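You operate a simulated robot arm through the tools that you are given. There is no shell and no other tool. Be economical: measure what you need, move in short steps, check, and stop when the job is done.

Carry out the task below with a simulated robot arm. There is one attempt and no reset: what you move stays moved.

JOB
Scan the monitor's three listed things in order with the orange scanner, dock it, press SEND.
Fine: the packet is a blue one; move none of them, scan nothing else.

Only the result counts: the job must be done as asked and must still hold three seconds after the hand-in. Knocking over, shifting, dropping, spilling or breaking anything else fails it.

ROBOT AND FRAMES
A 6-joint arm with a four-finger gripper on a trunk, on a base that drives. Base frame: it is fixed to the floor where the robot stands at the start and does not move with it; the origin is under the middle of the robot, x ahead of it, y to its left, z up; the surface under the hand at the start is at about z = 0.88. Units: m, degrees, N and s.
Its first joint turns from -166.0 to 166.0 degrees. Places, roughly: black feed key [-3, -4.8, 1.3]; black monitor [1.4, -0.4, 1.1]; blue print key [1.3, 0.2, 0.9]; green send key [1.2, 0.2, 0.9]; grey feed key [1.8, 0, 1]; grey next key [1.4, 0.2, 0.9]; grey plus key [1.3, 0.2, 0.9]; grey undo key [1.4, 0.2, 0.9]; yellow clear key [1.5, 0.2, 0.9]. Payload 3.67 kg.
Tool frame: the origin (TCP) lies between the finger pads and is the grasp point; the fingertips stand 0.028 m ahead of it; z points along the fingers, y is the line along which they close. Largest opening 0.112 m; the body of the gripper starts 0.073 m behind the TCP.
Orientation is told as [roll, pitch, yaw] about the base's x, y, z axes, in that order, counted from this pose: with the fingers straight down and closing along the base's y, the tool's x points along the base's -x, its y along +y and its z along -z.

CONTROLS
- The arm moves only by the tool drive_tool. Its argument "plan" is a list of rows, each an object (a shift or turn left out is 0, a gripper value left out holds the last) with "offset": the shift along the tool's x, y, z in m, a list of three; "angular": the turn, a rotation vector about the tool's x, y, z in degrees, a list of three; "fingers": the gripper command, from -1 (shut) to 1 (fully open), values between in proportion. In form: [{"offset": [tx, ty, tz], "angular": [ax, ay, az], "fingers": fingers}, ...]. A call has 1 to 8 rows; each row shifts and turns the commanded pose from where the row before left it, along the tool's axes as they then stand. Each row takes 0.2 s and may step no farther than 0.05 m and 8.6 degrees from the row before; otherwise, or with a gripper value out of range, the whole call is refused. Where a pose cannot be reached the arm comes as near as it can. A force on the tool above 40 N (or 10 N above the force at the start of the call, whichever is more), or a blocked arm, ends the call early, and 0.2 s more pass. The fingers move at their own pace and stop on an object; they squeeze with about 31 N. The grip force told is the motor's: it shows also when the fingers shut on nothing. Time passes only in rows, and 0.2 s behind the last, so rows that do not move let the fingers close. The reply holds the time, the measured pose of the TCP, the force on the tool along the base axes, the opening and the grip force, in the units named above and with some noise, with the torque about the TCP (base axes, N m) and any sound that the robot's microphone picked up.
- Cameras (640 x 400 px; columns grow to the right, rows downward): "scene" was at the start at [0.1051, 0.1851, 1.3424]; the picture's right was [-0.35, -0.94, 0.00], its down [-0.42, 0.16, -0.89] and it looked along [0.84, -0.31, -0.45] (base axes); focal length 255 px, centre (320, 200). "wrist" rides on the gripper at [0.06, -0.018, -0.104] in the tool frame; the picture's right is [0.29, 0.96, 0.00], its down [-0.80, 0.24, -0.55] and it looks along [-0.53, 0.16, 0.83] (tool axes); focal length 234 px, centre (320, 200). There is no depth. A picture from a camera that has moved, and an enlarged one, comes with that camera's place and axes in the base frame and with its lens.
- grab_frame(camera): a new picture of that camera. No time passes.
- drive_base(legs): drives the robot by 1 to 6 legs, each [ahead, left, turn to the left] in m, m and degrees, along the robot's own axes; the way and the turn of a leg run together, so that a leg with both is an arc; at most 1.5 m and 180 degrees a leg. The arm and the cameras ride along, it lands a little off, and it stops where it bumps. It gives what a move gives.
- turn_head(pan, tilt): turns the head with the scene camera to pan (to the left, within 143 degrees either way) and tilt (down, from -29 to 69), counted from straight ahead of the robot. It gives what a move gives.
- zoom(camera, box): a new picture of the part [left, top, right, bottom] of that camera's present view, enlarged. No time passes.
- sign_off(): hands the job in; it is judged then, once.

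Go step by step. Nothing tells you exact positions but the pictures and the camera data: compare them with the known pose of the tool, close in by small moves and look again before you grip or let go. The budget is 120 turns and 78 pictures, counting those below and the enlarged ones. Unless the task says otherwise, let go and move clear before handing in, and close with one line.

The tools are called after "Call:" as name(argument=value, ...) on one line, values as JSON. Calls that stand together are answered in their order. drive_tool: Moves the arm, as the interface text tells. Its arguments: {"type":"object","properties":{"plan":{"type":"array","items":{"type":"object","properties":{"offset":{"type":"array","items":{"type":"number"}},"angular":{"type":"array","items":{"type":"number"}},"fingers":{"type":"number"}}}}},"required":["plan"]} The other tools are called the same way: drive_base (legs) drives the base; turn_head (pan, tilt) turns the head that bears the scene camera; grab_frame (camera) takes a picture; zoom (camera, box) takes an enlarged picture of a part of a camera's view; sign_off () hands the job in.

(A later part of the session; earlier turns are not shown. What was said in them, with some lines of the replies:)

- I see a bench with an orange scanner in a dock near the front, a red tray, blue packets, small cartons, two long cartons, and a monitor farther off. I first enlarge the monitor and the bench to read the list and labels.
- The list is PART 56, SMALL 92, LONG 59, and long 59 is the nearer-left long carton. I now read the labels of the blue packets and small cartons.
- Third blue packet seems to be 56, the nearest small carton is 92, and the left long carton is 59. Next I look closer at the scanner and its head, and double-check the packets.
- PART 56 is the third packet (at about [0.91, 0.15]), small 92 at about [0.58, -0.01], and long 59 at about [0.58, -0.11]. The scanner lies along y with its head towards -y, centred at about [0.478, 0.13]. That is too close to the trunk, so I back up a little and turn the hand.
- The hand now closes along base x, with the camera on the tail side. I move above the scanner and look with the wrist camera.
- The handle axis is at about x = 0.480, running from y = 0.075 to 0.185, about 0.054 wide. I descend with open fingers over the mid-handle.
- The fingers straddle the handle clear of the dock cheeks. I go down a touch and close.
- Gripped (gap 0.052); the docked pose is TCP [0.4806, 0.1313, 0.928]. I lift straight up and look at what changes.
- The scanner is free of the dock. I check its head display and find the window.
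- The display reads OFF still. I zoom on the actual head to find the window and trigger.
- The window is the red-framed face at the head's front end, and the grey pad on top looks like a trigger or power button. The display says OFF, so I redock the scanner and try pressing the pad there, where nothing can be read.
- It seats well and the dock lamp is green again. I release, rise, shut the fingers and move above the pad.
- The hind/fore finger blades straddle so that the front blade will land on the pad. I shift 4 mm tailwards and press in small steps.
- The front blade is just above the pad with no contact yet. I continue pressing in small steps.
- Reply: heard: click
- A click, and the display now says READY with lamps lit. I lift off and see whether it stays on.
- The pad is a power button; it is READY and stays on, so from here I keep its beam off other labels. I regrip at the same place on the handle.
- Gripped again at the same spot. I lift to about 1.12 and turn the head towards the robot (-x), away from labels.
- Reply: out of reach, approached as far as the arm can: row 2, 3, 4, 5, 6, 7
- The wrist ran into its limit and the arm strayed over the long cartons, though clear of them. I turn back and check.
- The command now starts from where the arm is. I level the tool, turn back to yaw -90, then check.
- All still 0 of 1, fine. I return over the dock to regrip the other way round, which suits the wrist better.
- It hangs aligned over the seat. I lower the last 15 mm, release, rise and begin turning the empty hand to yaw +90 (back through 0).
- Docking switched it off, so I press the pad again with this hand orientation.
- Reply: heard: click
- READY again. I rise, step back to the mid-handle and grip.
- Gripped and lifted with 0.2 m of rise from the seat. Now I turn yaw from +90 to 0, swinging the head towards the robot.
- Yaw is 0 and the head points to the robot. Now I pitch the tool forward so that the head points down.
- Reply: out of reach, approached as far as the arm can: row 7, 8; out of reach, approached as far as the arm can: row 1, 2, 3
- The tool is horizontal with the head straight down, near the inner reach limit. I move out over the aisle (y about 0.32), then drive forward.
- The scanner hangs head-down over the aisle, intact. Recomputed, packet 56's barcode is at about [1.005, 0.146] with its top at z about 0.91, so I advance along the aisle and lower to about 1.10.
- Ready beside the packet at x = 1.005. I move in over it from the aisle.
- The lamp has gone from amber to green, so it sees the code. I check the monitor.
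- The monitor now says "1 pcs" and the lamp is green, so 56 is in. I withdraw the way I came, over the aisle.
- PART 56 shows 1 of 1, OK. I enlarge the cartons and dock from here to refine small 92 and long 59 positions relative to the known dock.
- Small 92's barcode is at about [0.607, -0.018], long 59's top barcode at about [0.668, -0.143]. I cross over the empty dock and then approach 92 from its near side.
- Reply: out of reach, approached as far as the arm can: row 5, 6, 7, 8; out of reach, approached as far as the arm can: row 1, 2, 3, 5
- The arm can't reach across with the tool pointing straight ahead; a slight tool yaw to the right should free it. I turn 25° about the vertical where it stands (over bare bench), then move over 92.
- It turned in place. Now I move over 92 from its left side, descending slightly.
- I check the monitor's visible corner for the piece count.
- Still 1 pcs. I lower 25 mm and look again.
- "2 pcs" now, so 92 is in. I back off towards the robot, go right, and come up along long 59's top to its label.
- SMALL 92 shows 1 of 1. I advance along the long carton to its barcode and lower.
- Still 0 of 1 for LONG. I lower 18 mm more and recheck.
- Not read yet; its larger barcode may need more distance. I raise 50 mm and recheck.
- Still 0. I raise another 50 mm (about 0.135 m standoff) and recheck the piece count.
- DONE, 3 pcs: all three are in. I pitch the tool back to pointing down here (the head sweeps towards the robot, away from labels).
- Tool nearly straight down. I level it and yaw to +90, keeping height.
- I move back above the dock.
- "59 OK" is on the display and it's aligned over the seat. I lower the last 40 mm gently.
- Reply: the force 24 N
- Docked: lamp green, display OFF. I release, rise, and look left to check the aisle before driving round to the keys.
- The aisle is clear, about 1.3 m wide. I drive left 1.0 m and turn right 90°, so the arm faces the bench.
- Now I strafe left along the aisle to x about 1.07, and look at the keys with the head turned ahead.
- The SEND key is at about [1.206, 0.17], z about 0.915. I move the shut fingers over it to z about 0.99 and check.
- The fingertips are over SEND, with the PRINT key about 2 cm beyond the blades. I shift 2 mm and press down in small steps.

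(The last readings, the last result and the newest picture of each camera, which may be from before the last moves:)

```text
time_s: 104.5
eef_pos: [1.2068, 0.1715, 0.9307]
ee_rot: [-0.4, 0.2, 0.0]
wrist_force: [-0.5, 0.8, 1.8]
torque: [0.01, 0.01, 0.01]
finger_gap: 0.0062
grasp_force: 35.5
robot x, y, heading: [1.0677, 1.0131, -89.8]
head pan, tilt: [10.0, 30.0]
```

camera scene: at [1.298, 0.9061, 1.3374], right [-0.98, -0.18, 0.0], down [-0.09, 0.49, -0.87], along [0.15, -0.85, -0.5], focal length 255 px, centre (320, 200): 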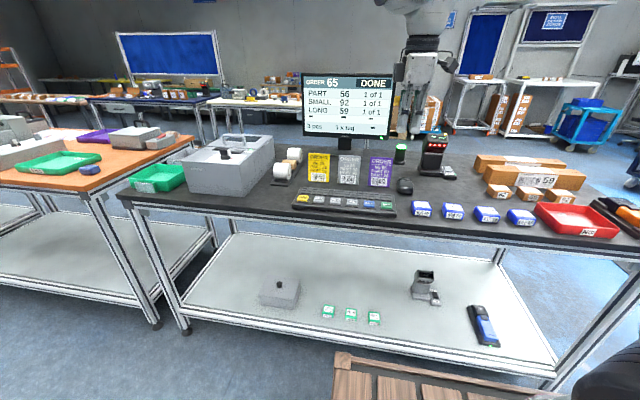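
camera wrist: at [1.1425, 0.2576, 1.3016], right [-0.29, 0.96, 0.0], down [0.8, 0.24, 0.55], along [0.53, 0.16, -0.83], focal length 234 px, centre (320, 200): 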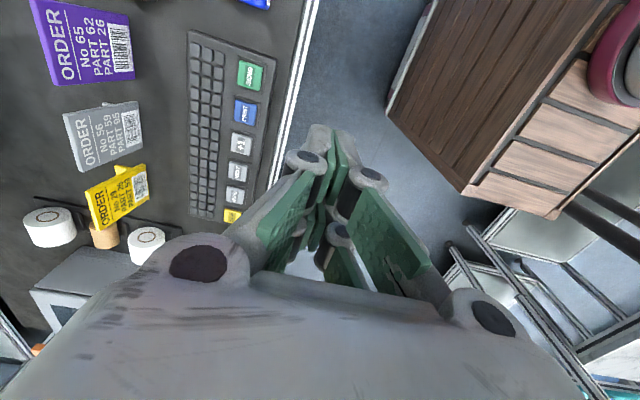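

Contact has begun. I press a few millimetres further.

Call:
drive_tool(plan=[{"offset": [0, 0, 0.002]}, {"offset": [0, 0, 0.001]}])

Call:
zoom(camera="scene", box=[295, 65, 465, 225])

```text
time_s: 105.0
eef_pos: [1.2078, 0.171, 0.9267]
ee_rot: [-0.3, 0.1, 0.0]
wrist_force: [-0.3, 1.4, 3.4]
torque: [0.02, 0.02, 0.01]
finger_gap: 0.0059
grasp_force: 35.7
robot x, y, heading: [1.069, 1.0161, -90.2]
head pan, tilt: [10.0, 30.0]
heard: click
```

```text
2.50 times, centred on (380, 145) of scene
camera zoom: at [1.2979, 0.9063, 1.3375], right [-0.98, -0.17, 0.0], down [-0.09, 0.49, -0.87], along [0.15, -0.85, -0.5], focal length 638 px, centre (170, 338)
```

zoom: 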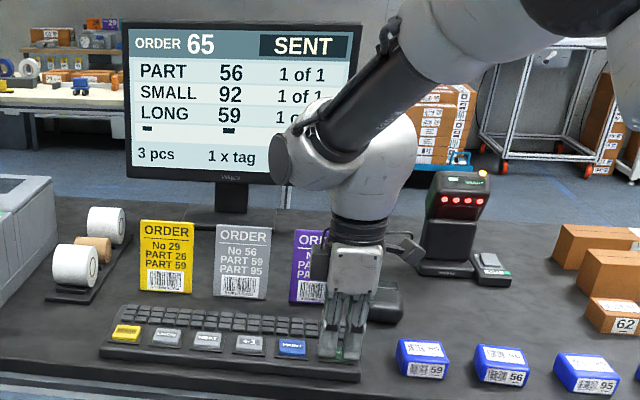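

A click, and the monitor says SENT. I lift clear of the key and take a last look.

Call:
drive_tool(plan=[{"offset": [0, 0, -0.03]}, {"offset": [0, 0, -0.05]}, {"offset": [0, 0, -0.05]}, {"offset": [0, 0.03, -0.05]}, {}])

Call:
grab_frame(camera="scene")

```text
refused: row 4 steps farther than a row can; nothing moved
```

```text
6 pictures are left
camera scene: at [1.2979, 0.9063, 1.3375], right [-0.98, -0.17, 0.0], down [-0.09, 0.49, -0.87], along [0.15, -0.85, -0.5], focal length 255 px, centre (320, 200)
```

scene: 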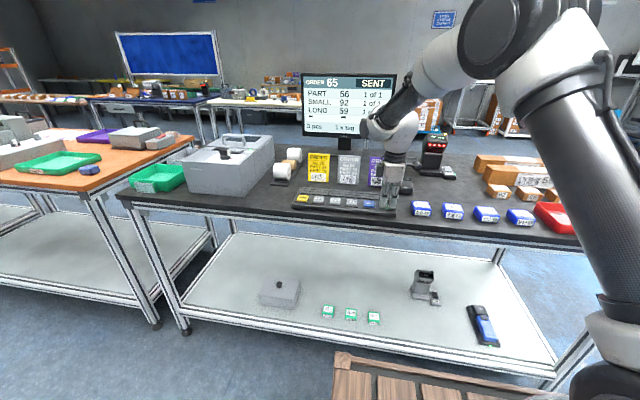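

One row stepped too far, so nothing moved. I lift with shorter steps.

Call:
drive_tool(plan=[{"offset": [0, 0, -0.03]}, {"offset": [0, 0, -0.045]}, {"offset": [0, 0, -0.045]}, {"offset": [0, 0, -0.045]}, {"offset": [0, 0, -0.045]}, {}])

Call:
zoom(camera="scene", box=[290, 65, 640, 265])

```text
time_s: 106.5
eef_pos: [1.2068, 0.1716, 1.1387]
ee_rot: [-0.3, 0.1, 0.2]
wrist_force: [0.0, -0.1, 0.0]
torque: [0.02, 0.02, -0.01]
finger_gap: 0.0
grasp_force: 35.1
robot x, y, heading: [1.0677, 1.0143, -90.1]
head pan, tilt: [10.0, 30.0]
```

```text
1.83 times, centred on (465, 165) of scene
camera zoom: at [1.298, 0.906, 1.3374], right [-0.98, -0.17, 0.0], down [-0.09, 0.49, -0.87], along [0.15, -0.85, -0.5], focal length 467 px, centre (55, 264)
```

zoom: 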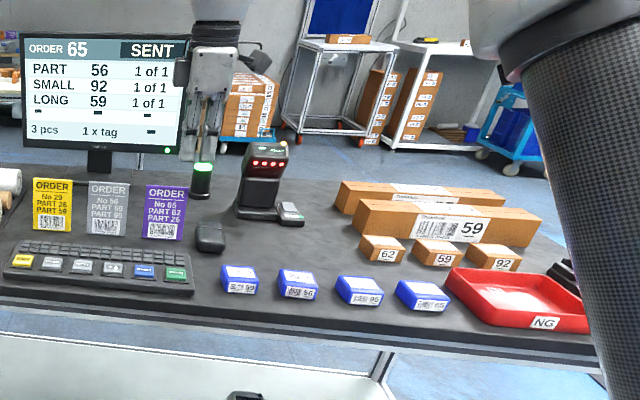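

The monitor shows SENT with all three lines at 1 of 1. Nothing has shifted, the scanner is docked, and the hand is clear, so I hand in.

Call:
sign_off()

```text
The job is handed in.
```

The orange scanner read packet 56, small 92 and long 59 in that order. It is back in its dock, and the monitor shows SENT with every line at 1 of 1.
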